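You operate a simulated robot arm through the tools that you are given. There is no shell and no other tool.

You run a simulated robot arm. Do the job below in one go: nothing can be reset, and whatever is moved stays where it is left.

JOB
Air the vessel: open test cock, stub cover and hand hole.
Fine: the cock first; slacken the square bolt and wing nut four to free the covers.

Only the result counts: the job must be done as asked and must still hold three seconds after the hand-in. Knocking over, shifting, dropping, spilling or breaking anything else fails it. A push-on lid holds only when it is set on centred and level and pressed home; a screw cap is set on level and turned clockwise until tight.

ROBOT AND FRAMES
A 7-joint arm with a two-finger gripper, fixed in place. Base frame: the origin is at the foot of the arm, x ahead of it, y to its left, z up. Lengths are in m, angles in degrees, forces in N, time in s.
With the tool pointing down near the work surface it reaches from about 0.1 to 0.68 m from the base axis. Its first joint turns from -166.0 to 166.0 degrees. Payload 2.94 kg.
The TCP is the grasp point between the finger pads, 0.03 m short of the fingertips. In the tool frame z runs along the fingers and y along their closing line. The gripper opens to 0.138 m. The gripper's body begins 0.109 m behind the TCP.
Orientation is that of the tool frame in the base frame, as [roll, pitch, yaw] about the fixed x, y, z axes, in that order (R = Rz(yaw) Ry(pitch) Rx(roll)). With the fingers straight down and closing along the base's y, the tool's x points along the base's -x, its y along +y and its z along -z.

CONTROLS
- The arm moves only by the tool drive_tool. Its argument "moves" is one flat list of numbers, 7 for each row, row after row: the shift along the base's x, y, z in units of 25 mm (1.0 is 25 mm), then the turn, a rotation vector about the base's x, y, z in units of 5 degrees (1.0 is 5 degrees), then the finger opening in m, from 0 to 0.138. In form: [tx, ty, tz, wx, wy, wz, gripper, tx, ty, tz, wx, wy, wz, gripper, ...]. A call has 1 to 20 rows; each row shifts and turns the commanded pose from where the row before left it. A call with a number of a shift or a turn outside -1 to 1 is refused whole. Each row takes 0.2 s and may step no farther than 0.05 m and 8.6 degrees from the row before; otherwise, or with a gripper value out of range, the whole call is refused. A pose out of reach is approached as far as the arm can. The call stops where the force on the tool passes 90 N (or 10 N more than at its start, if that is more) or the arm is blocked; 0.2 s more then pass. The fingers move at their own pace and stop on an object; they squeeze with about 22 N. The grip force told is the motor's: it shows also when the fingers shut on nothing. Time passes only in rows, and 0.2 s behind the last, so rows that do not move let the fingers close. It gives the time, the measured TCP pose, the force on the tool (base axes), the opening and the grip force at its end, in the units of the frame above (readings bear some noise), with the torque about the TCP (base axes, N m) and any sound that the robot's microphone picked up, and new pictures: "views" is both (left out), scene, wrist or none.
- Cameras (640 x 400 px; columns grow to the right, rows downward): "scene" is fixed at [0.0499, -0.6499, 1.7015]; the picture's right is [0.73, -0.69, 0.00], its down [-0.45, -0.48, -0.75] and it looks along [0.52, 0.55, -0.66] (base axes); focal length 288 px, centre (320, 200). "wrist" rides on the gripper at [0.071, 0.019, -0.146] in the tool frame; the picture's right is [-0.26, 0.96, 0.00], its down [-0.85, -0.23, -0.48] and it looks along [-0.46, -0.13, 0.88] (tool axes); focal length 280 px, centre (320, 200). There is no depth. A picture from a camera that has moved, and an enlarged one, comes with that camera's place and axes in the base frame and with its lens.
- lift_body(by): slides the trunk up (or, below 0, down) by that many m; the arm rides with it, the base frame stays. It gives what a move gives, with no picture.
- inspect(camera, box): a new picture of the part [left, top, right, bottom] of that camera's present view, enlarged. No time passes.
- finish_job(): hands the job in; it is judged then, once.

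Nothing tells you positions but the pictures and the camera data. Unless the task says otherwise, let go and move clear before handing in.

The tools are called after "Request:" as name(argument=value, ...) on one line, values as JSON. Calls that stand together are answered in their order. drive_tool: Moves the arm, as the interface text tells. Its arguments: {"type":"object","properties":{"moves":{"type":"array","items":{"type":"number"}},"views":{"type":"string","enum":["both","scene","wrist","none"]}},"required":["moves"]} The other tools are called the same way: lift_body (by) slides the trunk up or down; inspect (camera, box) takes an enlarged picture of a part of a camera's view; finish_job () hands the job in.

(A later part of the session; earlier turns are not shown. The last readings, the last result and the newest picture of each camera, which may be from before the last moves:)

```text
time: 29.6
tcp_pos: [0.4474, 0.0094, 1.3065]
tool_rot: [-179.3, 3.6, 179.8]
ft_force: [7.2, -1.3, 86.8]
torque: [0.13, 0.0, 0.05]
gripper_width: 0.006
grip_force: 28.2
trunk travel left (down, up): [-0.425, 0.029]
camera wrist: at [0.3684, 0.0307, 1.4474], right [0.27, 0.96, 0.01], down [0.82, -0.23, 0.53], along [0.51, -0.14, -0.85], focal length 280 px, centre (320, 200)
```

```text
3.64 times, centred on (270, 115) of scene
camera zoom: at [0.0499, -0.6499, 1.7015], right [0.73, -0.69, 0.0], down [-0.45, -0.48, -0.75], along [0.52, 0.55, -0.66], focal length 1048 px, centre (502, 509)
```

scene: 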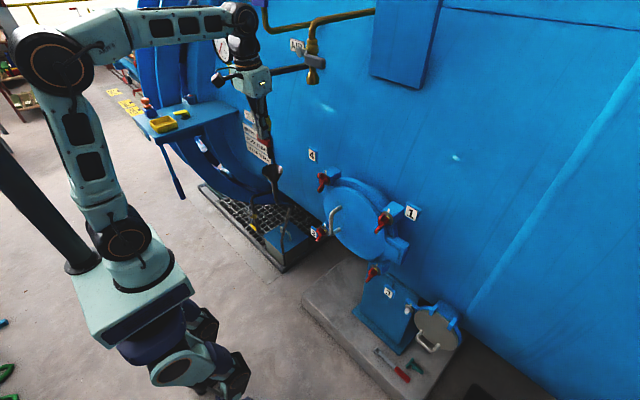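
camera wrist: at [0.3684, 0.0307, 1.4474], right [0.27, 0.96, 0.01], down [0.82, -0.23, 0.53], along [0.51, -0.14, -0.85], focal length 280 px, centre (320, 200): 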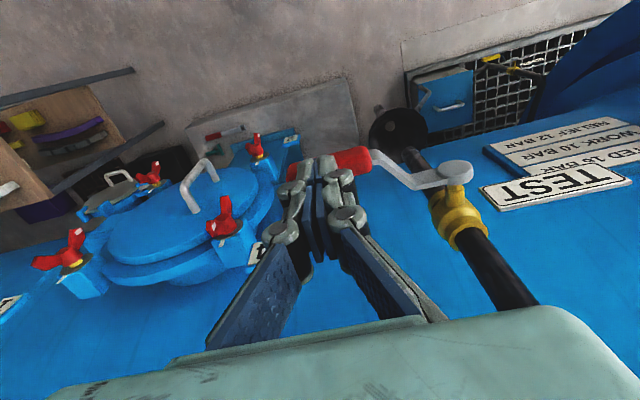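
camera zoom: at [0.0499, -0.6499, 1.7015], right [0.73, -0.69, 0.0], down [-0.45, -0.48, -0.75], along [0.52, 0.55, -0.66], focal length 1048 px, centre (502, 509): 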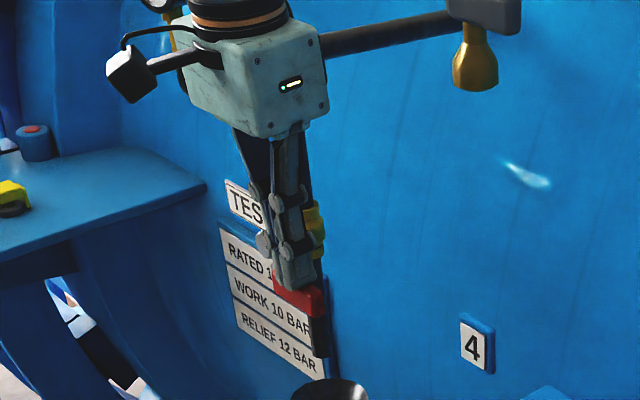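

At 87 N the lever did not move down, so this end is a stop and it must swing up to open. I'll release, back off, and lay the tool on its side pointing left so the fingertips can lift the lever from below.

Request:
drive_tool(moves=[0, 0, 0.8, 0, 0, 0, 0, 0, 0, 0.8, 0, 0, 0, 0, -0.9, 0, 0, 0, 0, 0, 0, -0.9, 0, 0, 0, 0, 0, 0, -0.6, -0.5, 0, 0, 0, 0, 0, 0, -0.5, -0.9, 0, 0, 0, 0, 0, -0.5, -0.9, 0, 0, 0, 0, 0, -0.5, -0.9, 0, 0, 0, 0, 0, -0.5, -0.8, 0, 0, 0, 0, 0, -0.5, -0.3, 0, 0, 0, 0, 0, 0, 0, 0, 0, 0, 0], views="both")

Request:
inspect(camera="scene", box=[220, 60, 320, 170])

```text
time: 32.0
tcp_pos: [0.3872, -0.0655, 1.2384]
tool_rot: [-179.3, 1.6, 179.9]
ft_force: [1.3, 0.3, 0.3]
torque: [-0.03, 0.01, -0.01]
gripper_width: 0.0001
grip_force: 28.1
trunk travel left (down, up): [-0.425, 0.029]
camera wrist: at [0.3134, -0.044, 1.3815], right [0.26, 0.96, 0.0], down [0.83, -0.23, 0.5], along [0.48, -0.14, -0.86], focal length 280 px, centre (320, 200)
```

scene: 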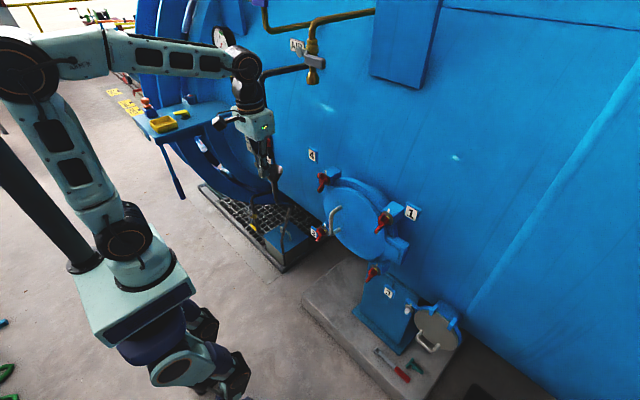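
wrist: 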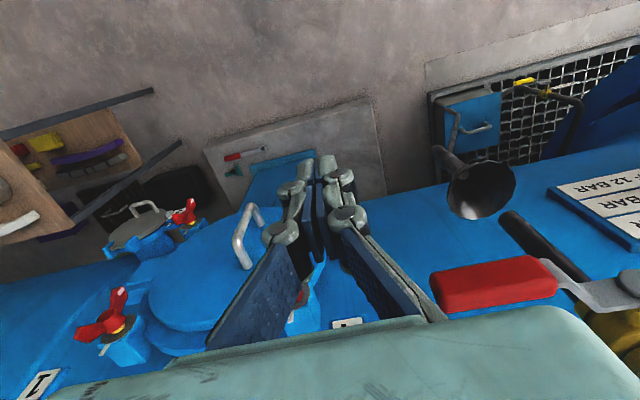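

```text
3.64 times, centred on (270, 115) of scene
camera zoom: at [0.0499, -0.6499, 1.7015], right [0.73, -0.69, 0.0], down [-0.45, -0.48, -0.75], along [0.52, 0.55, -0.66], focal length 1048 px, centre (502, 509)
```

zoom: 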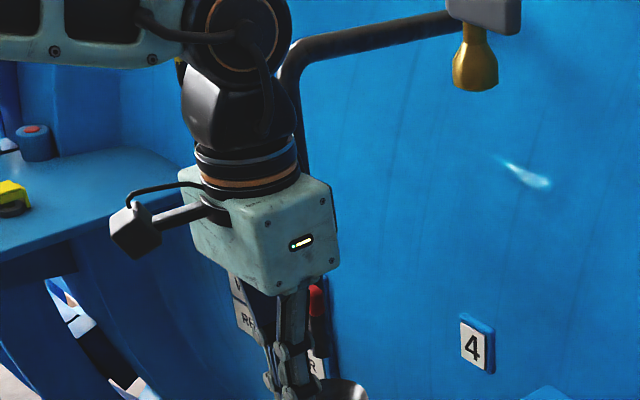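

Request:
drive_tool(moves=[0, -0.1, 0, 1, 0, 0, 0, 0, -0.1, 0, 1, 0, 0, 0, 0, -0.1, 0, 1, 0, 0, 0, 0, -0.1, 0, 1, 0, 0, 0, 0, -0.1, 0, 1, 0, 0, 0, 0, -0.1, 0, 1, 0, 0, 0, 0, -0.1, 0, 1, 0, 0, 0, 0, -0.1, 0, 1, 0, 0, 0, 0, -0.1, 0, 1, 0, 0, 0], views="none")

Request:
drive_tool(moves=[0, 0, 0, 1, 0, 0, 0, 0, 0, 0, 1, 0, 0, 0, 0, 0, 0, 1, 0, 0, 0, 0, 0, 0, 1, 0, 0, 0, 0, 0, 0, 1, 0, 0, 0, 0, 0, 0, 1, 0, 0, 0, 0, 0, 0, 1, 0, 0, 0, 0, 0, 0, 1, 0, 0, 0, 0, 0, 0, 1, 0, 0, 0], views="both")

```text
time: 34.0
tcp_pos: [0.3875, -0.0871, 1.2387]
tool_rot: [135.6, 1.1, 178.7]
ft_force: [-0.3, 0.5, -0.5]
torque: [0.03, -0.02, 0.0]
gripper_width: 0.0
grip_force: 28.6
trunk travel left (down, up): [-0.425, 0.029]
```

```text
time: 36.0
tcp_pos: [0.3874, -0.0877, 1.2392]
tool_rot: [90.6, -0.1, 178.4]
ft_force: [-0.2, -0.1, 0.2]
torque: [0.02, 0.0, 0.02]
gripper_width: 0.0001
grip_force: 28.2
trunk travel left (down, up): [-0.425, 0.029]
camera wrist: at [0.3138, -0.2312, 1.2592], right [0.26, 0.0, 0.96], down [0.83, -0.5, -0.23], along [0.48, 0.86, -0.13], focal length 280 px, centre (320, 200)
```

scene: 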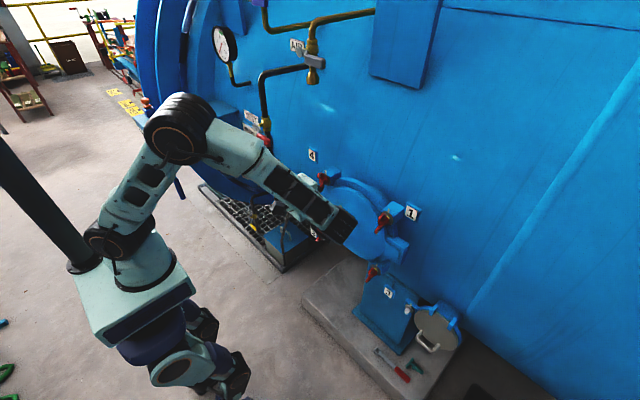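
wrist: 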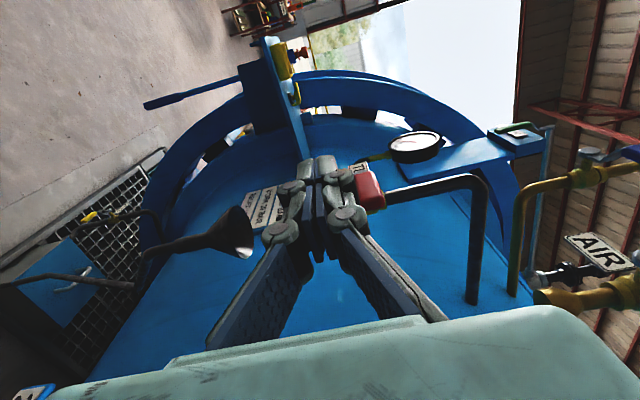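

The tool now lies on its side pointing left, and I can see the pipe runs up and then straight into the wall, so the right side is clear. I'll angle the tool slightly toward the wall and bring the fingertips under the grip.

Request:
drive_tool(moves=[0.1, 0.1, -0.2, 0, 0, -1, 0, 0.1, 0.1, -0.2, 0, 0, -1, 0, 0.1, 0.1, -0.2, 0, 0, -1, 0, 0.1, 0.1, 0, 0, 0, -1, 0, 0.1, 0.1, 0, 0, 0, -1, 0, 0.3, 0.5, 0, 0, 0, 0, 0, 0.3, 0.5, 0, 0, 0, 0, 0, 0, 0, 0, 0, 0, 0, 0], views="both")

Request:
inspect(camera="wrist", box=[220, 100, 480, 280])

```text
time: 37.8
tcp_pos: [0.416, -0.0493, 1.2241]
tool_rot: [90.6, 0.0, 153.3]
ft_force: [-0.6, -0.4, 0.9]
torque: [-0.03, 0.0, 0.01]
gripper_width: 0.0001
grip_force: 28.6
trunk travel left (down, up): [-0.425, 0.029]
camera wrist: at [0.2876, -0.1478, 1.245], right [0.24, -0.11, 0.96], down [0.54, -0.81, -0.23], along [0.8, 0.58, -0.14], focal length 280 px, centre (320, 200)
```

scene: 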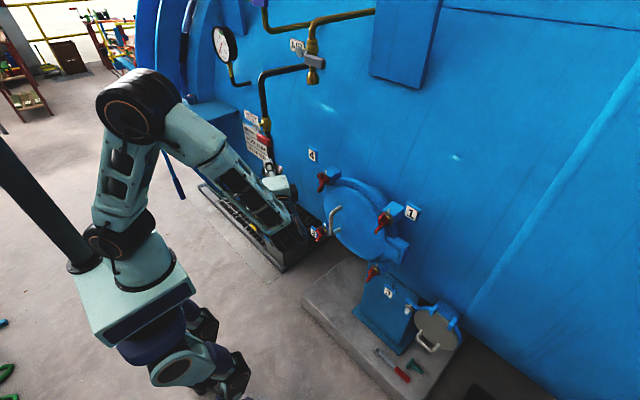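
wrist: 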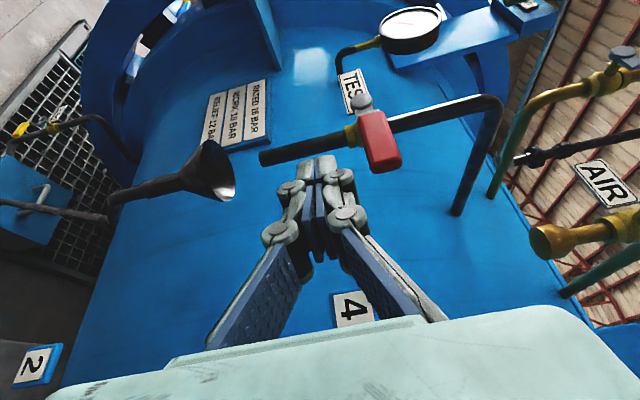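

```text
2.22 times, centred on (350, 190) of wrist
camera zoom: at [0.2876, -0.1478, 1.245], right [0.24, -0.11, 0.96], down [0.54, -0.81, -0.23], along [0.8, 0.58, -0.14], focal length 623 px, centre (253, 222)
```

zoom: 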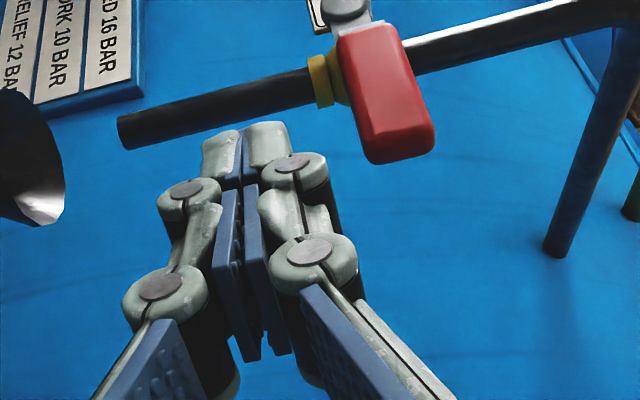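

The grip is seen clearly: z from about 1.256 to 1.282, with my fingers just below and to the right of it. I'll slide the tips under it and start lifting gently.

Request:
drive_tool(moves=[0.47, 0.95, 0, 0, 0, 0, 0, 0.47, 0.94, 0, 0, 0, 0, 0, 0, 0, 0.3, 0, 0, 0, 0, 0, 0, 0.3, 0, 0, 0, 0, 0, 0, 0.3, 0, 0, 0, 0, 0, 0, 0, 0, 0, 0, 0], views="wrist")

```text
time: 39.2
tcp_pos: [0.4386, -0.0022, 1.2466]
tool_rot: [90.7, 0.0, 153.3]
ft_force: [-0.7, -0.3, -3.0]
torque: [-0.02, 0.0, 0.0]
gripper_width: 0.0
grip_force: 28.2
trunk travel left (down, up): [-0.425, 0.029]
camera wrist: at [0.3113, -0.1008, 1.2673], right [0.24, -0.11, 0.96], down [0.54, -0.81, -0.23], along [0.8, 0.58, -0.14], focal length 280 px, centre (320, 200)
```

wrist: 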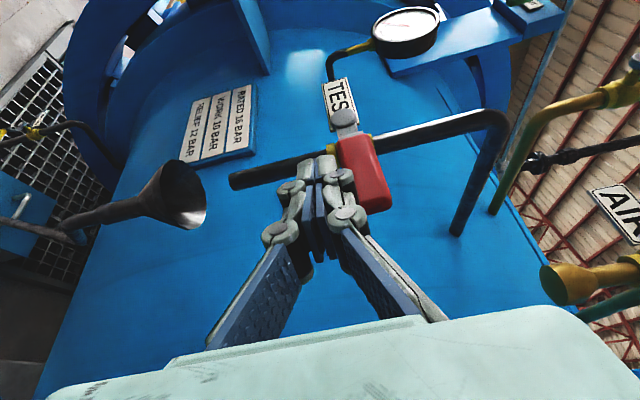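

Request:
drive_tool(moves=[0, 0, 0.3, 0, 0, 0, 0, 0, 0, 0.3, 0, 0, 0, 0, 0, 0, 0.3, 0, 0, 0, 0, 0, 0, 0, 0, 0, 0, 0], views="wrist")

Request:
inspect(camera="wrist", box=[220, 80, 480, 280])

```text
time: 40.2
tcp_pos: [0.4383, -0.0018, 1.2698]
tool_rot: [90.8, -0.1, 153.4]
ft_force: [0.2, -0.1, -1.4]
torque: [-0.03, 0.06, -0.03]
gripper_width: 0.0
grip_force: 28.7
trunk travel left (down, up): [-0.425, 0.029]
camera wrist: at [0.3114, -0.1008, 1.2896], right [0.24, -0.11, 0.96], down [0.54, -0.81, -0.23], along [0.8, 0.58, -0.14], focal length 280 px, centre (320, 200)
```

wrist: 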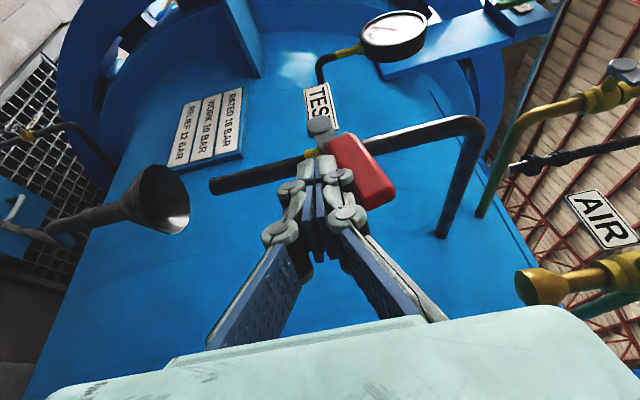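

```text
2.00 times, centred on (350, 180) of wrist
camera zoom: at [0.3114, -0.1008, 1.2896], right [0.24, -0.11, 0.96], down [0.54, -0.81, -0.23], along [0.8, 0.58, -0.14], focal length 561 px, centre (260, 240)
```

zoom: 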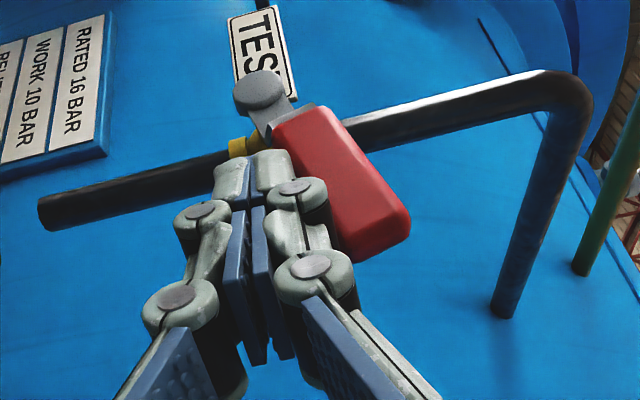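

The lever is turning up easily under only a few newtons. I'll follow its arc.

Request:
drive_tool(moves=[0, 0, 0.37, 0, 0, 0, 0, 0, 0, 0.37, 0, 0, 0, 0, 0, 0.2, 0.37, 0, 0, 0, 0, 0, 0.2, 0.37, 0, 0, 0, 0, 0, 0.29, 0.31, 0, 0, 0, 0, 0, 0.29, 0.31, 0, 0, 0, 0, 0, 0.36, 0.22, 0, 0, 0, 0, 0, 0.36, 0.22, 0, 0, 0, 0, 0, 0, 0, 0, 0, 0, 0], views="both")

Request:
inspect(camera="scene", box=[220, 60, 320, 170])

```text
time: 42.2
tcp_pos: [0.4382, 0.0397, 1.3317]
tool_rot: [90.7, -0.2, 153.4]
ft_force: [-0.8, -2.0, 0.6]
torque: [0.03, -0.03, 0.0]
gripper_width: 0.0001
grip_force: 28.3
trunk travel left (down, up): [-0.425, 0.029]
camera wrist: at [0.3115, -0.0584, 1.3529], right [0.24, -0.11, 0.96], down [0.54, -0.81, -0.23], along [0.8, 0.58, -0.14], focal length 280 px, centre (320, 200)
```

scene: 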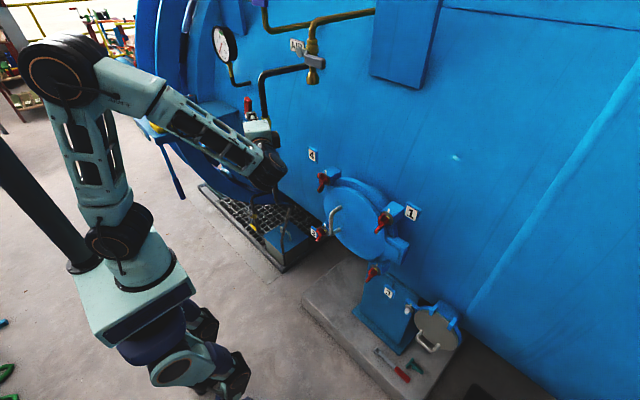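
wrist: 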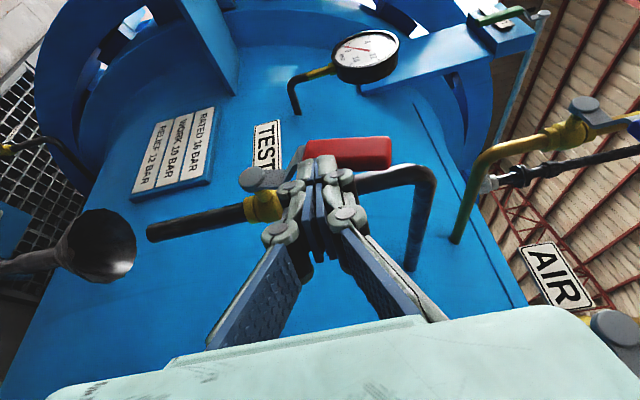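

```text
3.64 times, centred on (270, 115) of scene
camera zoom: at [0.0499, -0.6499, 1.7015], right [0.73, -0.69, 0.0], down [-0.45, -0.48, -0.75], along [0.52, 0.55, -0.66], focal length 1048 px, centre (502, 509)
```

zoom: 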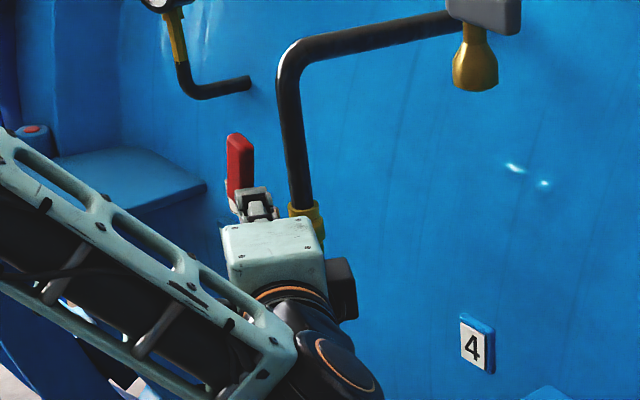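

The lever stands about 20 degrees short of the pipe line. I'll push the tip on to the left until it meets its stop.

Request:
drive_tool(moves=[0, 0.4, 0.1, 0, 0, 0, 0, 0, 0.4, 0.05, 0, 0, 0, 0, 0, 0.3, 0, 0, 0, 0, 0, 0, 0, 0, 0, 0, 0, 0], views="both")

Request:
inspect(camera="wrist", box=[120, 80, 460, 280])

```text
time: 43.2
tcp_pos: [0.4386, 0.0622, 1.3354]
tool_rot: [90.5, -0.2, 153.0]
ft_force: [-6.0, -23.2, -2.2]
torque: [-0.11, -0.09, 0.01]
gripper_width: 0.0059
grip_force: 28.4
trunk travel left (down, up): [-0.425, 0.029]
camera wrist: at [0.3107, -0.0362, 1.3565], right [0.24, -0.11, 0.96], down [0.54, -0.81, -0.23], along [0.81, 0.57, -0.13], focal length 280 px, centre (320, 200)
```

scene: 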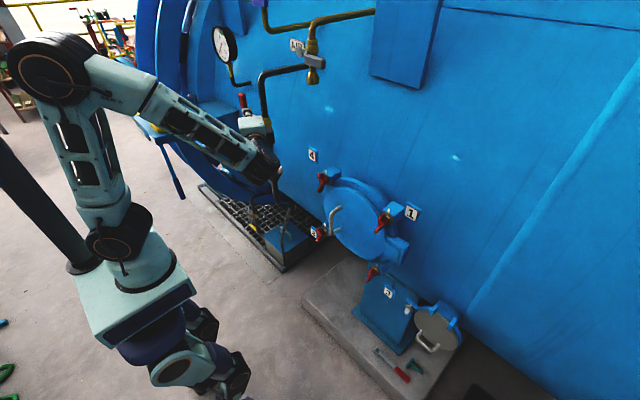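
wrist: 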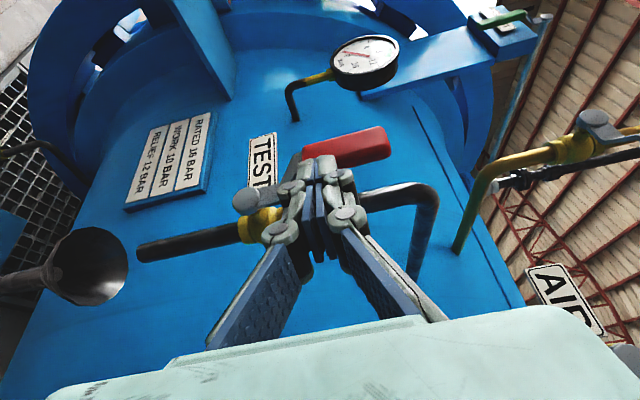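

```text
1.88 times, centred on (290, 180) of wrist
camera zoom: at [0.3107, -0.0362, 1.3565], right [0.24, -0.11, 0.96], down [0.54, -0.81, -0.23], along [0.81, 0.57, -0.13], focal length 528 px, centre (376, 238)
```

zoom: 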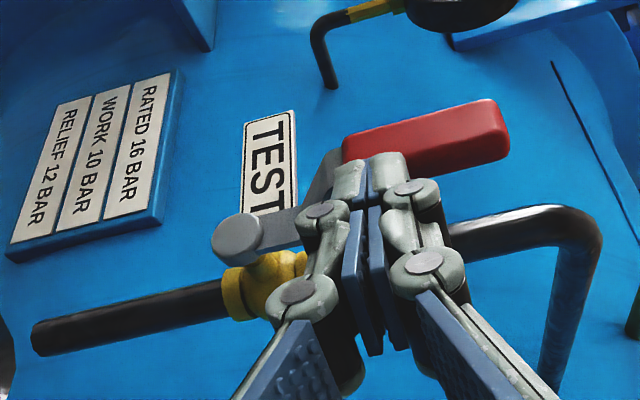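

The lever met its stop at 23 N and now lies parallel to the pipe, so the test cock is open. I'll back straight off it along the tool axis, then check the lever stays up and study nut 4.

Request:
drive_tool(moves=[-0.3, -0.6, 0, 0, 0, 0, 0, -0.48, -0.95, 0, 0, 0, 0, 0, -0.48, -0.95, 0, 0, 0, 0, 0, -0.48, -0.95, 0, 0, 0, 0, 0, 0, 0, 0, 0, 0, 0, 0], views="both")

Request:
inspect(camera="scene", box=[225, 75, 295, 145])

Request:
inspect(camera="scene", box=[300, 140, 360, 200])

```text
time: 44.4
tcp_pos: [0.3956, -0.0198, 1.338]
tool_rot: [90.7, -0.1, 153.4]
ft_force: [0.1, 0.5, 0.1]
torque: [0.01, 0.01, -0.02]
gripper_width: 0.0
grip_force: 28.2
trunk travel left (down, up): [-0.425, 0.029]
camera wrist: at [0.2683, -0.1186, 1.3567], right [0.24, -0.11, 0.96], down [0.54, -0.81, -0.23], along [0.8, 0.58, -0.14], focal length 280 px, centre (320, 200)
```

scene: 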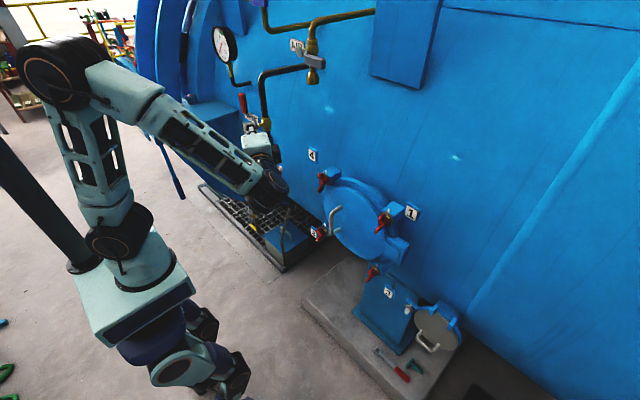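
wrist: 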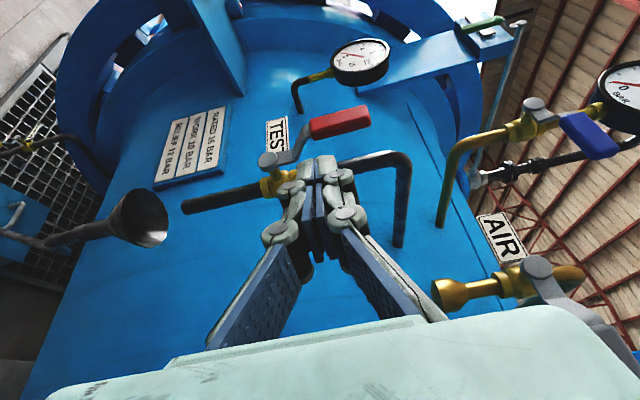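

```text
5.71 times, centred on (260, 110) of scene
camera zoom: at [0.0499, -0.6499, 1.7015], right [0.73, -0.69, 0.0], down [-0.45, -0.48, -0.75], along [0.52, 0.55, -0.66], focal length 1647 px, centre (663, 714)
```

zoom: 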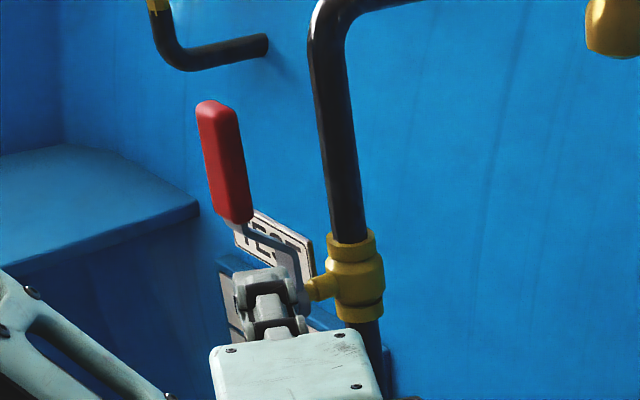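

```text
6.67 times, centred on (330, 170) of scene
camera zoom: at [0.0499, -0.6499, 1.7015], right [0.73, -0.69, 0.0], down [-0.45, -0.48, -0.75], along [0.52, 0.55, -0.66], focal length 1922 px, centre (253, 400)
```

zoom: 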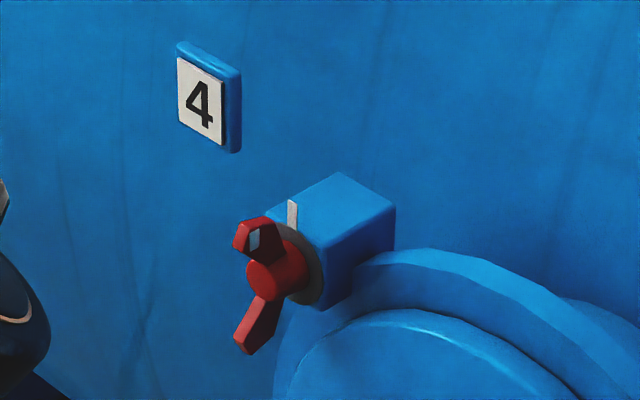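

The lever stays upright by itself. I place nut 4 at about (0.54, -0.14, 1.157) with its wings vertical and white mark up against the block's line, which is tight; nuts 1 to 3 are half a turn round. I'll swing the tool to face the wall, off to the right of nut 4.

Request:
drive_tool(moves=[0.02, -0.92, -0.71, 0, 0, -0.87, 0, 0.02, -0.92, -0.71, 0, 0, -0.87, 0, 0.02, -0.92, -0.71, 0, 0, -0.87, 0, 0.02, -0.92, -0.71, 0, 0, -0.87, 0, 0.02, -0.92, -0.71, 0, 0, -0.87, 0, 0.02, -0.92, -0.71, 0, 0, -0.87, 0, 0.02, -0.92, -0.71, 0, 0, -0.87, 0, 0.02, -0.92, -0.71, 0, 0, -0.87, 0, 0.02, -0.92, -0.71, 0, 0, -0.87, 0, 0.02, -0.92, -0.71, 0, 0, -0.87, 0], views="none")

Request:
drive_tool(moves=[0, 0, 0, 0.94, 0.342, 0, 0, 0, 0, 0, 0.94, 0.342, 0, 0, 0, 0, 0, 0.94, 0.342, 0, 0, 0, 0, 0, 0.94, 0.342, 0, 0, 0, 0, 0, 0.94, 0.342, 0, 0, 0, 0, 0, 0.94, 0.342, 0, 0], views="both")

```text
time: 46.6
tcp_pos: [0.4008, -0.2509, 1.1576]
tool_rot: [90.7, 0.0, 109.8]
ft_force: [0.5, 0.2, -0.4]
torque: [0.03, -0.03, 0.0]
gripper_width: 0.0001
grip_force: 28.7
trunk travel left (down, up): [-0.425, 0.029]
```

```text
time: 48.0
tcp_pos: [0.3998, -0.249, 1.1577]
tool_rot: [90.7, -30.2, 109.8]
ft_force: [0.7, 0.2, 0.6]
torque: [0.01, 0.0, 0.0]
gripper_width: 0.0
grip_force: 28.2
trunk travel left (down, up): [-0.425, 0.029]
camera wrist: at [0.2474, -0.2511, 1.2117], right [0.25, -0.67, 0.7], down [-0.24, -0.75, -0.62], along [0.94, -0.01, -0.35], focal length 280 px, centre (320, 200)
```

scene: 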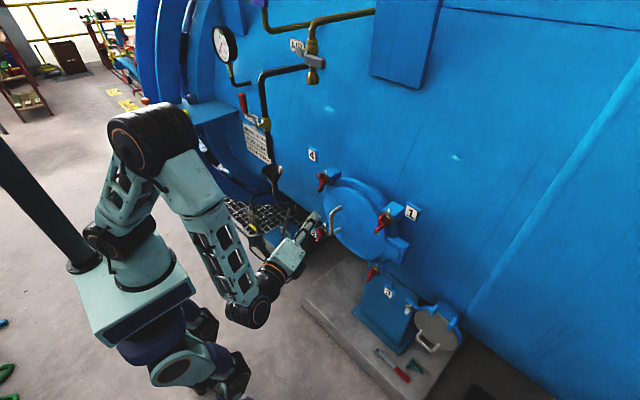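
wrist: 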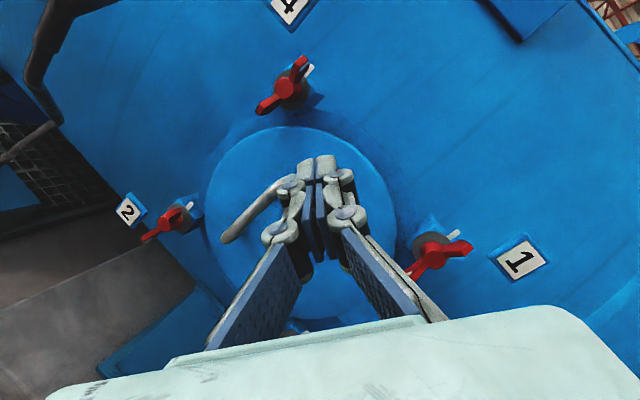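

Request:
drive_tool(moves=[0, 0, 0, 0.94, 0.342, 0, 0, 0, 0, 0, 0.94, 0.342, 0, 0, 0, 0, 0, 0.94, 0.342, 0, 0, 0, 0, 0, 0.94, 0.342, 0, 0, 0, 0, 0, 0.94, 0.342, 0, 0, 0, 0, 0, 0.94, 0.342, 0, 0, 0, 0, 0, 0.94, 0.342, 0, 0, 0, 0, 0, 0.94, 0.342, 0, 0.07, 0, 0, 0, 0.94, 0.342, 0, 0.07, 0, 0, 0, 0.94, 0.342, 0, 0.07, 0, 0, 0, 0.94, 0.342, 0, 0.07, 0, 0, 0, 0.94, 0.342, 0, 0.07], views="both")

```text
time: 50.6
tcp_pos: [0.3994, -0.2478, 1.1572]
tool_rot: [-118.8, -89.7, -40.5]
ft_force: [0.2, -0.5, -0.2]
torque: [-0.03, 0.0, -0.01]
gripper_width: 0.07
grip_force: 0.1
trunk travel left (down, up): [-0.425, 0.029]
camera wrist: at [0.2722, -0.3187, 1.2285], right [0.34, -0.9, -0.27], down [-0.53, 0.05, -0.85], along [0.78, 0.43, -0.46], focal length 280 px, centre (320, 200)
```

scene: 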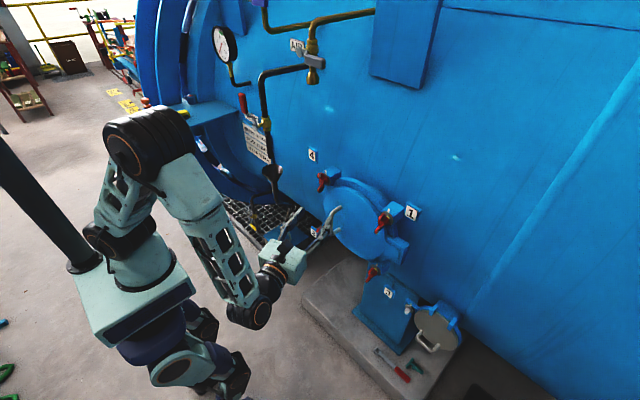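
wrist: 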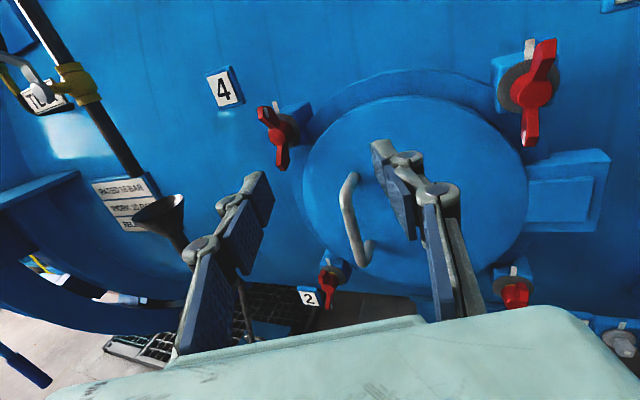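

Request:
inspect(camera="wrist", box=[190, 50, 350, 190])

Request:
inspect(camera="wrist", box=[470, 20, 620, 160])

```text
2.86 times, centred on (270, 120) of wrist
camera zoom: at [0.2722, -0.3187, 1.2285], right [0.34, -0.9, -0.27], down [-0.53, 0.05, -0.85], along [0.78, 0.43, -0.46], focal length 801 px, centre (463, 429)
```

zoom: 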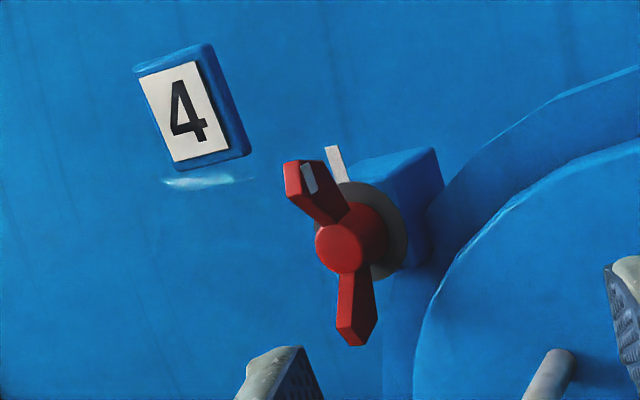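

```text
2.86 times, centred on (545, 90) of wrist
camera zoom: at [0.2722, -0.3187, 1.2285], right [0.34, -0.9, -0.27], down [-0.53, 0.05, -0.85], along [0.78, 0.43, -0.46], focal length 801 px, centre (-323, 514)
```

zoom: 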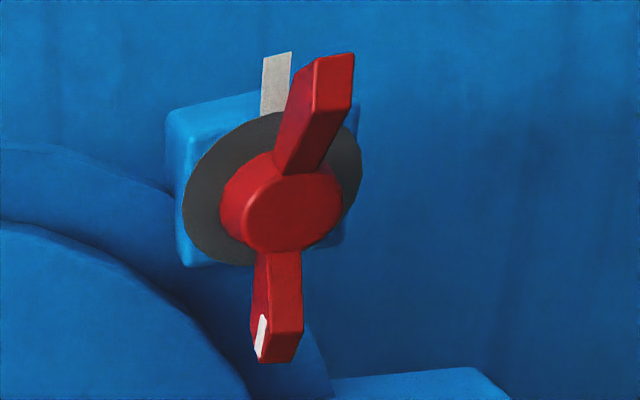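

Both views agree on nut 4's hub at (0.540, -0.141, 1.157). I'll bring the open fingers in around its wings, straightening the tool to the nut's axis on the way.

Request:
drive_tool(moves=[0.756, 0.83, 0, 0, 0, 0, 0.07, 0.756, 0.83, 0, 0, 0, 0, 0.07, 0.756, 0.83, 0, 0, 0, 0, 0.07, 0.756, 0.83, 0, 0, 0, 0, 0.07, 0, 0, 0, 0, 0, 0, 0.07], views="wrist")

```text
time: 51.8
tcp_pos: [0.4764, -0.1652, 1.1581]
tool_rot: [-132.3, -89.8, -27.1]
ft_force: [-0.1, 0.3, -0.1]
torque: [0.02, 0.01, 0.01]
gripper_width: 0.0699
grip_force: 0.2
trunk travel left (down, up): [-0.425, 0.029]
camera wrist: at [0.3479, -0.2356, 1.2288], right [0.34, -0.9, -0.26], down [-0.53, 0.05, -0.85], along [0.78, 0.43, -0.46], focal length 280 px, centre (320, 200)
```

wrist: 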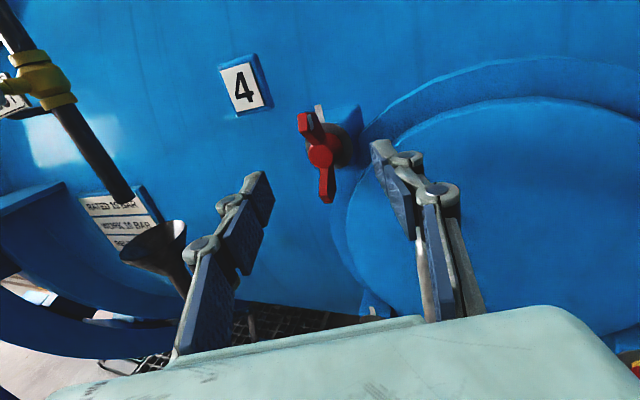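

Request:
drive_tool(moves=[0.48, 0.24, 0, 0, 0, -1, 0.07, 0.48, 0.24, 0, 0, 0, -1, 0.07, 0.48, 0.24, 0, 0, 0, -1, 0.07, 0.48, 0.24, 0, 0, 0, -1, 0.07, 0, 0, 0, 0, 0, 0, 0.07], views="both")

Request:
inspect(camera="wrist", box=[200, 80, 480, 280])

Request:
inspect(camera="scene", box=[280, 140, 360, 220])

```text
time: 53.0
tcp_pos: [0.5239, -0.1413, 1.1576]
tool_rot: [-138.5, -89.8, -40.8]
ft_force: [0.6, -0.6, -1.0]
torque: [0.0, 0.01, -0.03]
gripper_width: 0.07
grip_force: 0.0
trunk travel left (down, up): [-0.425, 0.029]
camera wrist: at [0.3801, -0.1625, 1.228], right [0.01, -0.96, -0.26], down [-0.48, 0.23, -0.85], along [0.88, 0.14, -0.46], focal length 280 px, centre (320, 200)
```

scene: 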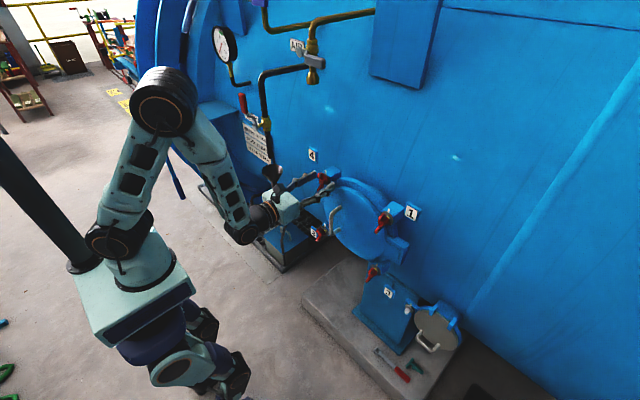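
wrist: 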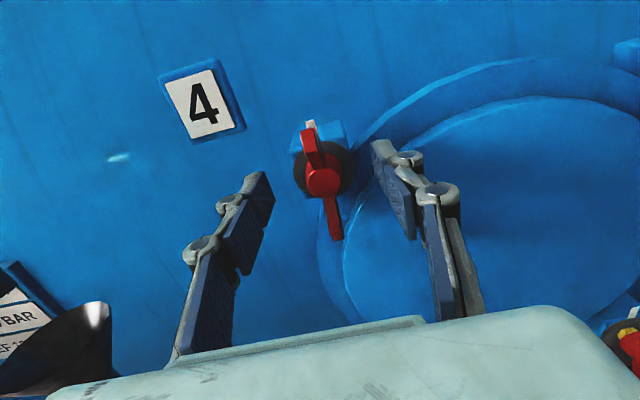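

```text
2.00 times, centred on (340, 180) of wrist
camera zoom: at [0.3801, -0.1625, 1.228], right [0.01, -0.96, -0.26], down [-0.48, 0.23, -0.85], along [0.88, 0.14, -0.46], focal length 561 px, centre (280, 240)
```

zoom: 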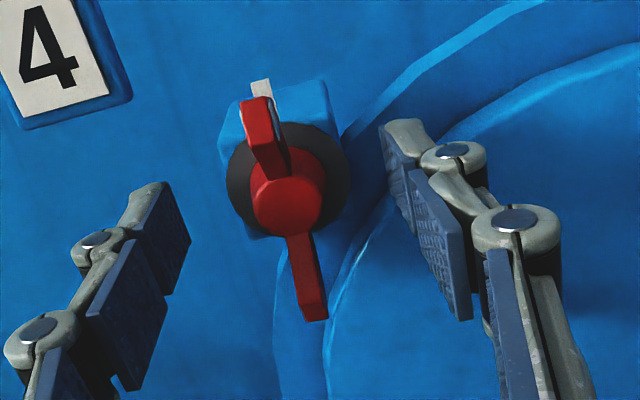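

```text
5.00 times, centred on (320, 180) of scene
camera zoom: at [0.0499, -0.6499, 1.7015], right [0.73, -0.69, 0.0], down [-0.45, -0.48, -0.75], along [0.52, 0.55, -0.66], focal length 1442 px, centre (320, 300)
```

zoom: 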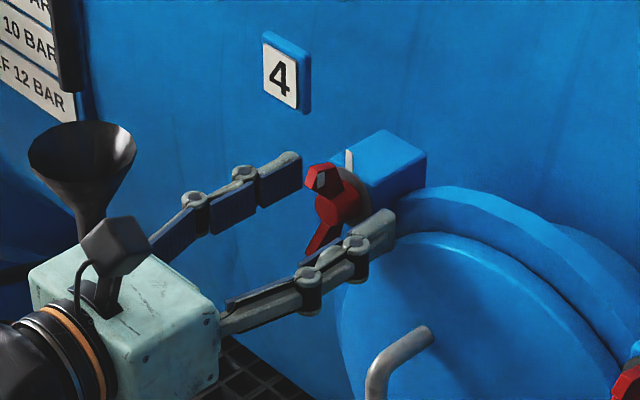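

The fingers straddle the nut on its axis. I'll close on it.

Request:
drive_tool(moves=[0, 0, 0, 0, 0, 0, 0, 0, 0, 0, 0, 0, 0, 0, 0, 0, 0, 0, 0, 0, 0, 0, 0, 0, 0, 0, 0, 0], views="both")

Request:
inspect(camera="wrist", box=[220, 80, 440, 240])

```text
time: 54.0
tcp_pos: [0.5243, -0.1427, 1.1571]
tool_rot: [-119.8, -89.7, -59.6]
ft_force: [2.1, -9.3, 1.5]
torque: [-0.07, 0.22, -0.38]
gripper_width: 0.0216
grip_force: 45.1
trunk travel left (down, up): [-0.425, 0.029]
camera wrist: at [0.3801, -0.1649, 1.228], right [0.01, -0.96, -0.27], down [-0.48, 0.23, -0.85], along [0.88, 0.13, -0.46], focal length 280 px, centre (320, 200)
```

scene: 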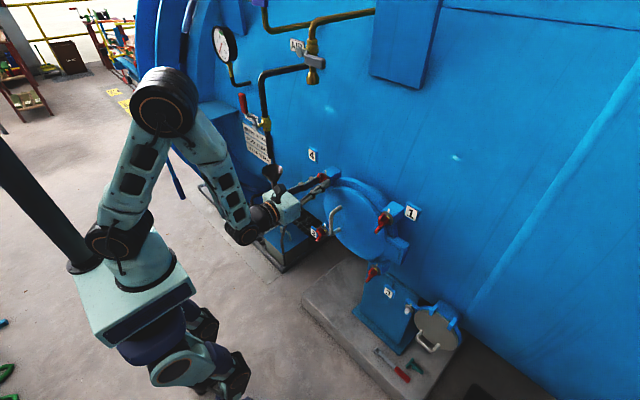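
wrist: 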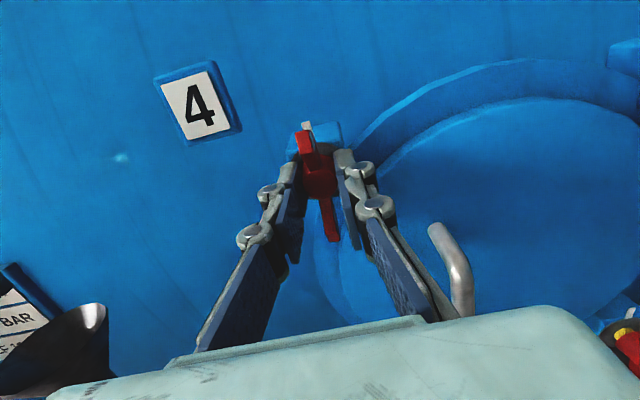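

```text
2.50 times, centred on (330, 160) of wrist
camera zoom: at [0.3801, -0.1649, 1.228], right [0.01, -0.96, -0.27], down [-0.48, 0.23, -0.85], along [0.88, 0.13, -0.46], focal length 701 px, centre (295, 300)
```

zoom: 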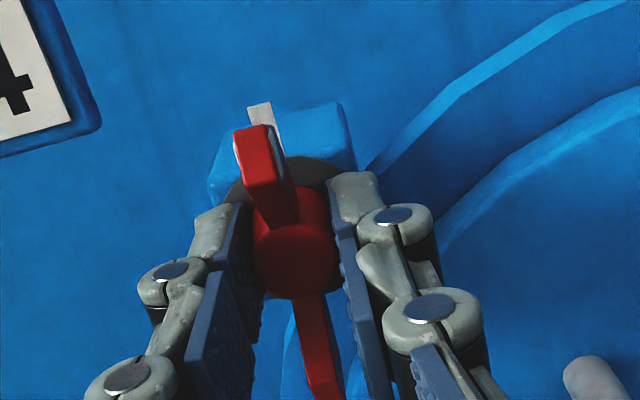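

It gripped the hub at 21.6 mm with the wings above and below the pads. I'll start turning counter-clockwise as seen from the front.

Request:
drive_tool(moves=[0, -0.06, 0, -1, 0, 0, 0, 0, 0, 0, -1, 0, 0, 0, 0, 0, 0, -1, 0, 0, 0, 0, 0, 0, -1, 0, 0, 0, 0, 0, 0, -1, 0, 0, 0, 0, 0, 0, -1, 0, 0, 0, 0, 0, 0, -1, 0, 0, 0, 0, 0, 0, -1, 0, 0, 0, 0, 0, 0, 0, 0, 0, 0], views="both")

Request:
inspect(camera="wrist", box=[220, 80, 440, 240])

Request:
inspect(camera="scene", box=[280, 140, 360, 220])

```text
time: 56.0
tcp_pos: [0.525, -0.143, 1.1586]
tool_rot: [91.0, -50.1, 89.7]
ft_force: [0.7, -2.9, -0.5]
torque: [0.02, 0.07, -0.21]
gripper_width: 0.0217
grip_force: 45.0
trunk travel left (down, up): [-0.425, 0.029]
camera wrist: at [0.3803, -0.1142, 1.2252], right [0.01, -0.91, 0.42], down [-0.48, -0.37, -0.79], along [0.88, -0.19, -0.44], focal length 280 px, centre (320, 200)
```

scene: 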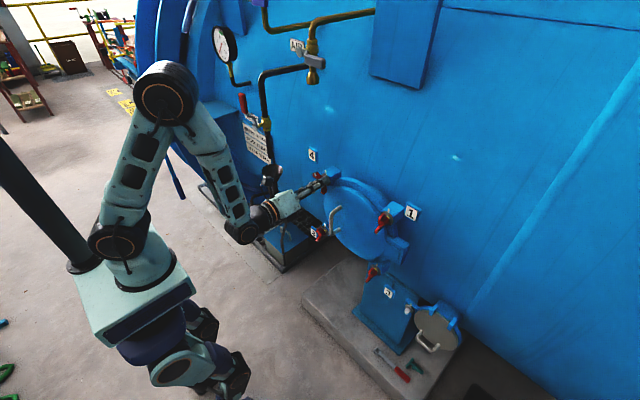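
wrist: 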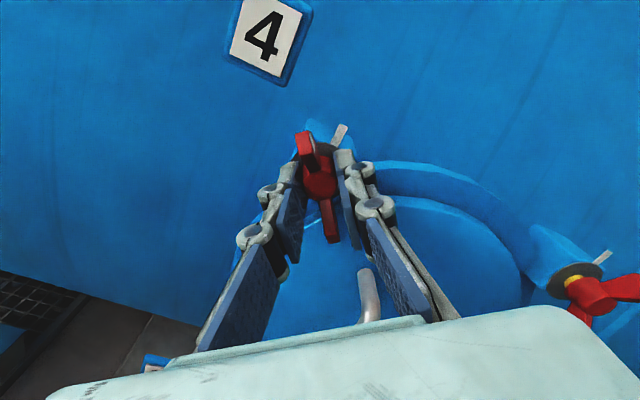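

```text
2.50 times, centred on (330, 160) of wrist
camera zoom: at [0.3803, -0.1142, 1.2252], right [0.01, -0.91, 0.42], down [-0.48, -0.37, -0.79], along [0.88, -0.19, -0.44], focal length 701 px, centre (295, 300)
```

zoom: 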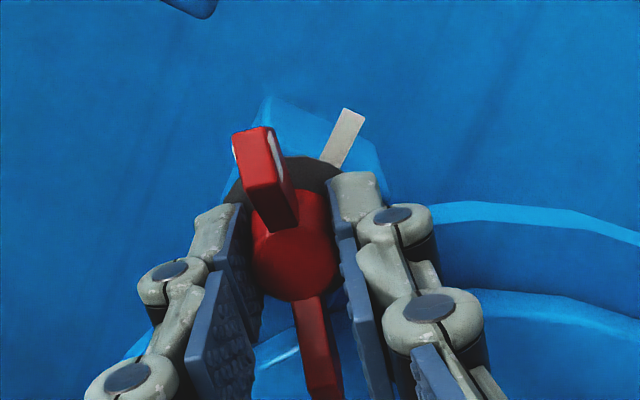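

```text
5.00 times, centred on (320, 180) of scene
camera zoom: at [0.0499, -0.6499, 1.7015], right [0.73, -0.69, 0.0], down [-0.45, -0.48, -0.75], along [0.52, 0.55, -0.66], focal length 1442 px, centre (320, 300)
```

zoom: 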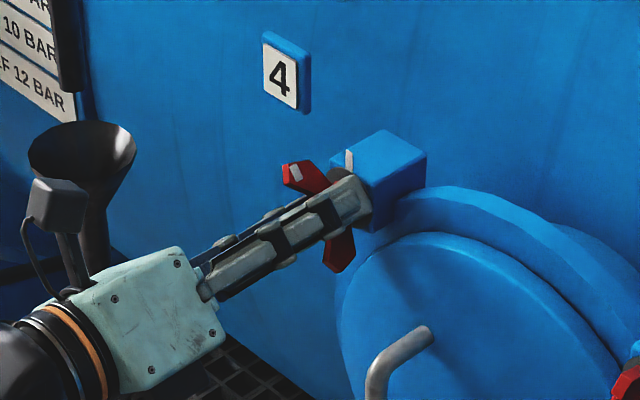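

The nut turns with the gripper, about 40 degrees so far. I'll go on.

Request:
drive_tool(moves=[0, 0, 0, -1, 0, 0, 0, 0, 0, 0, -1, 0, 0, 0, 0, 0, 0, -1, 0, 0, 0, 0, 0, 0, -1, 0, 0, 0, 0, 0, 0, -1, 0, 0, 0, 0, 0, 0, -1, 0, 0, 0, 0, 0, 0, -1, 0, 0, 0, 0, 0, 0, -1, 0, 0, 0, 0, 0, 0, -1, 0, 0, 0, 0, 0, 0, -1, 0, 0, 0, 0, 0, 0, -1, 0, 0, 0, 0, 0, 0, -1, 0, 0, 0, 0, 0, 0, -1, 0, 0, 0, 0, 0, 0, -1, 0, 0, 0, 0, 0, 0, 0, 0, 0, 0], views="both")

Request:
inspect(camera="wrist", box=[220, 80, 440, 240])

```text
time: 59.2
tcp_pos: [0.5236, -0.1425, 1.1561]
tool_rot: [90.8, 19.9, 90.0]
ft_force: [-17.4, 7.8, -14.6]
torque: [-0.02, 0.58, 1.14]
gripper_width: 0.0218
grip_force: 45.4
trunk travel left (down, up): [-0.425, 0.029]
camera wrist: at [0.3802, -0.0693, 1.1524], right [0.01, 0.08, 1.0], down [-0.48, -0.87, 0.08], along [0.88, -0.48, 0.03], focal length 280 px, centre (320, 200)
```

scene: 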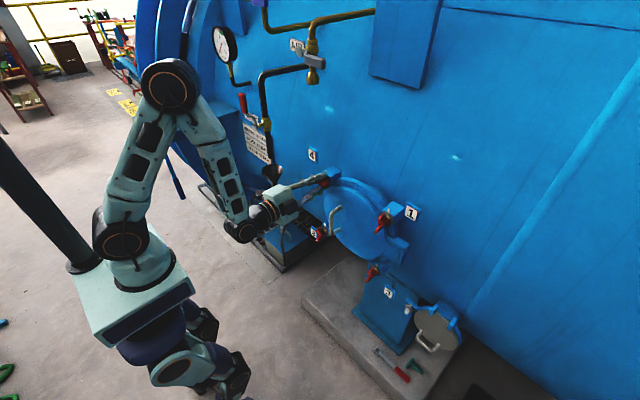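
wrist: 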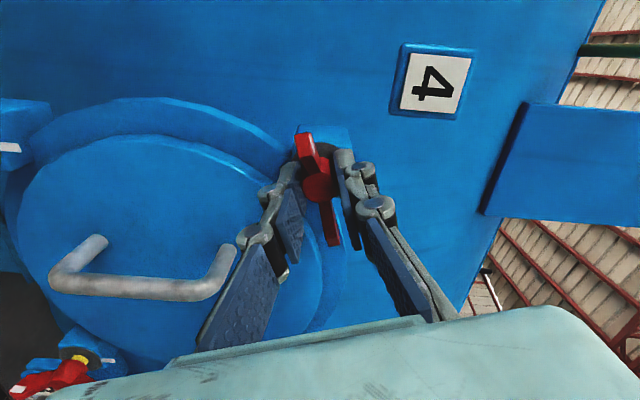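

```text
2.50 times, centred on (330, 160) of wrist
camera zoom: at [0.3802, -0.0693, 1.1524], right [0.01, 0.08, 1.0], down [-0.48, -0.87, 0.08], along [0.88, -0.48, 0.03], focal length 701 px, centre (295, 300)
```

zoom: 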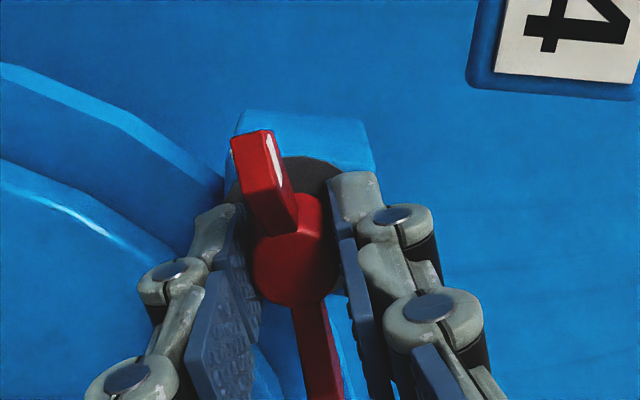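

The nut has turned 110 degrees and is backing out slightly against the tool. I'll ease the tool out a little while turning on.

Request:
drive_tool(moves=[-0.1, 0.04, -0.08, -1, 0, 0, 0, -0.02, 0, 0, -1, 0, 0, 0, -0.02, 0, 0, -1, 0, 0, 0, -0.02, 0, 0, -1, 0, 0, 0, -0.02, 0, 0, -1, 0, 0, 0, -0.02, 0, 0, -1, 0, 0, 0, -0.02, 0, 0, -1, 0, 0, 0, 0, 0, 0, 0, 0, 0, 0], views="wrist")

```text
time: 61.0
tcp_pos: [0.5239, -0.1437, 1.156]
tool_rot: [90.0, 55.2, 89.7]
ft_force: [-4.7, 14.6, 6.5]
torque: [0.01, 0.54, 0.99]
gripper_width: 0.0216
grip_force: 45.1
out of reach, approached as far as the arm can: row 1, 7
trunk travel left (down, up): [-0.425, 0.029]
camera wrist: at [0.3803, -0.086, 1.109], right [0.01, 0.64, 0.77], down [-0.48, -0.67, 0.56], along [0.88, -0.37, 0.3], focal length 280 px, centre (320, 200)
```

wrist: 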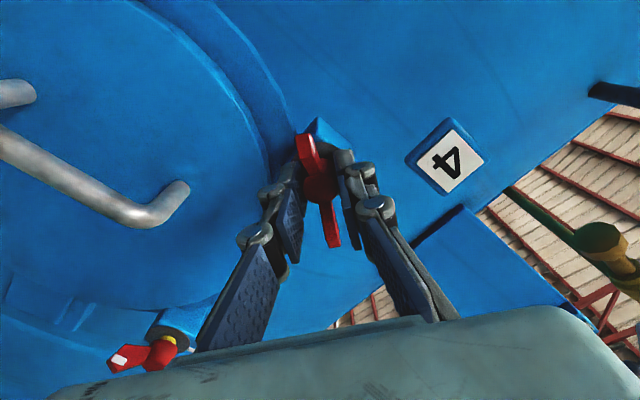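

Request:
drive_tool(moves=[0.02, 0, 0, -1, 0, 0, 0, 0, 0, 0, -1, 0, 0, 0, 0, 0, 0, -1, 0, 0, 0, 0, 0, 0, -1, 0, 0, 0, 0, 0, 0, -1, 0, 0, 0, 0, 0, 0, -1, 0, 0, 0, 0, 0, 0, -1, 0, 0, 0, 0, 0, 0, -0.4, 0, 0, 0, 0, 0, 0, 0, 0, 0, 0], views="both")

Request:
inspect(camera="wrist", box=[220, 80, 440, 240])

```text
time: 63.0
tcp_pos: [0.5247, -0.1434, 1.155]
tool_rot: [-81.7, 88.1, -82.2]
ft_force: [-2.8, 18.0, 9.7]
torque: [0.61, -0.43, 0.54]
gripper_width: 0.0215
grip_force: 45.1
trunk travel left (down, up): [-0.425, 0.029]
camera wrist: at [0.3805, -0.1253, 1.0833], right [0.01, 0.97, 0.23], down [-0.48, -0.2, 0.85], along [0.88, -0.12, 0.47], focal length 280 px, centre (320, 200)
```

scene: 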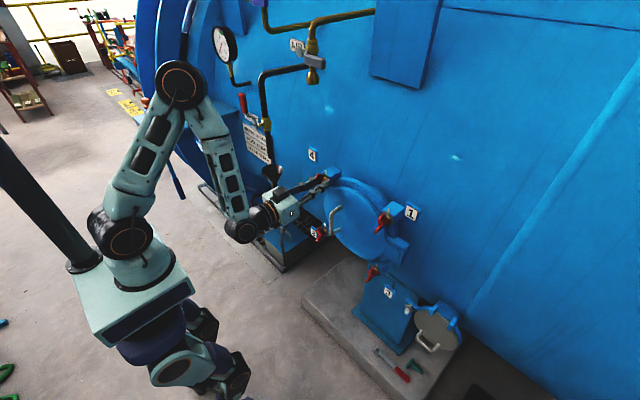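
wrist: 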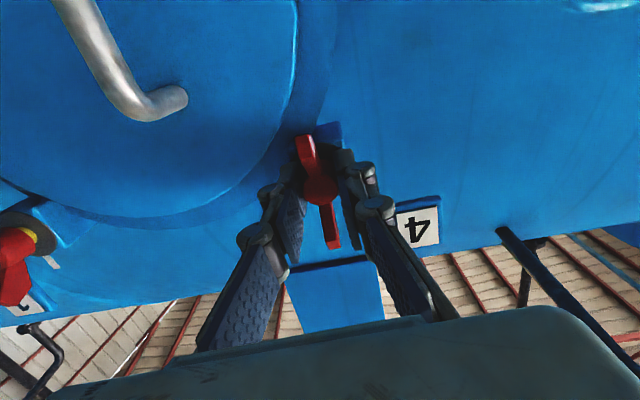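

```text
2.50 times, centred on (330, 160) of wrist
camera zoom: at [0.3805, -0.1253, 1.0833], right [0.01, 0.97, 0.23], down [-0.48, -0.2, 0.85], along [0.88, -0.12, 0.47], focal length 701 px, centre (295, 300)
```

zoom: 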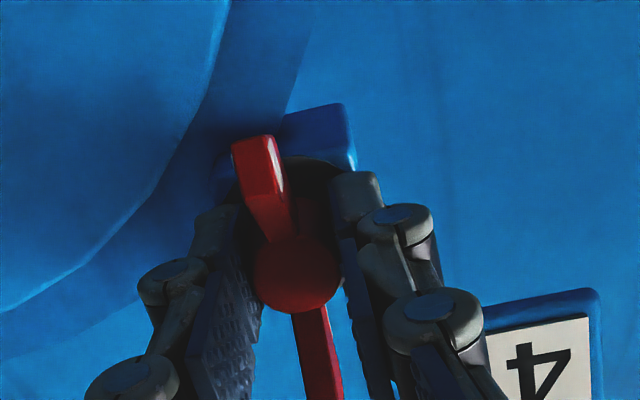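

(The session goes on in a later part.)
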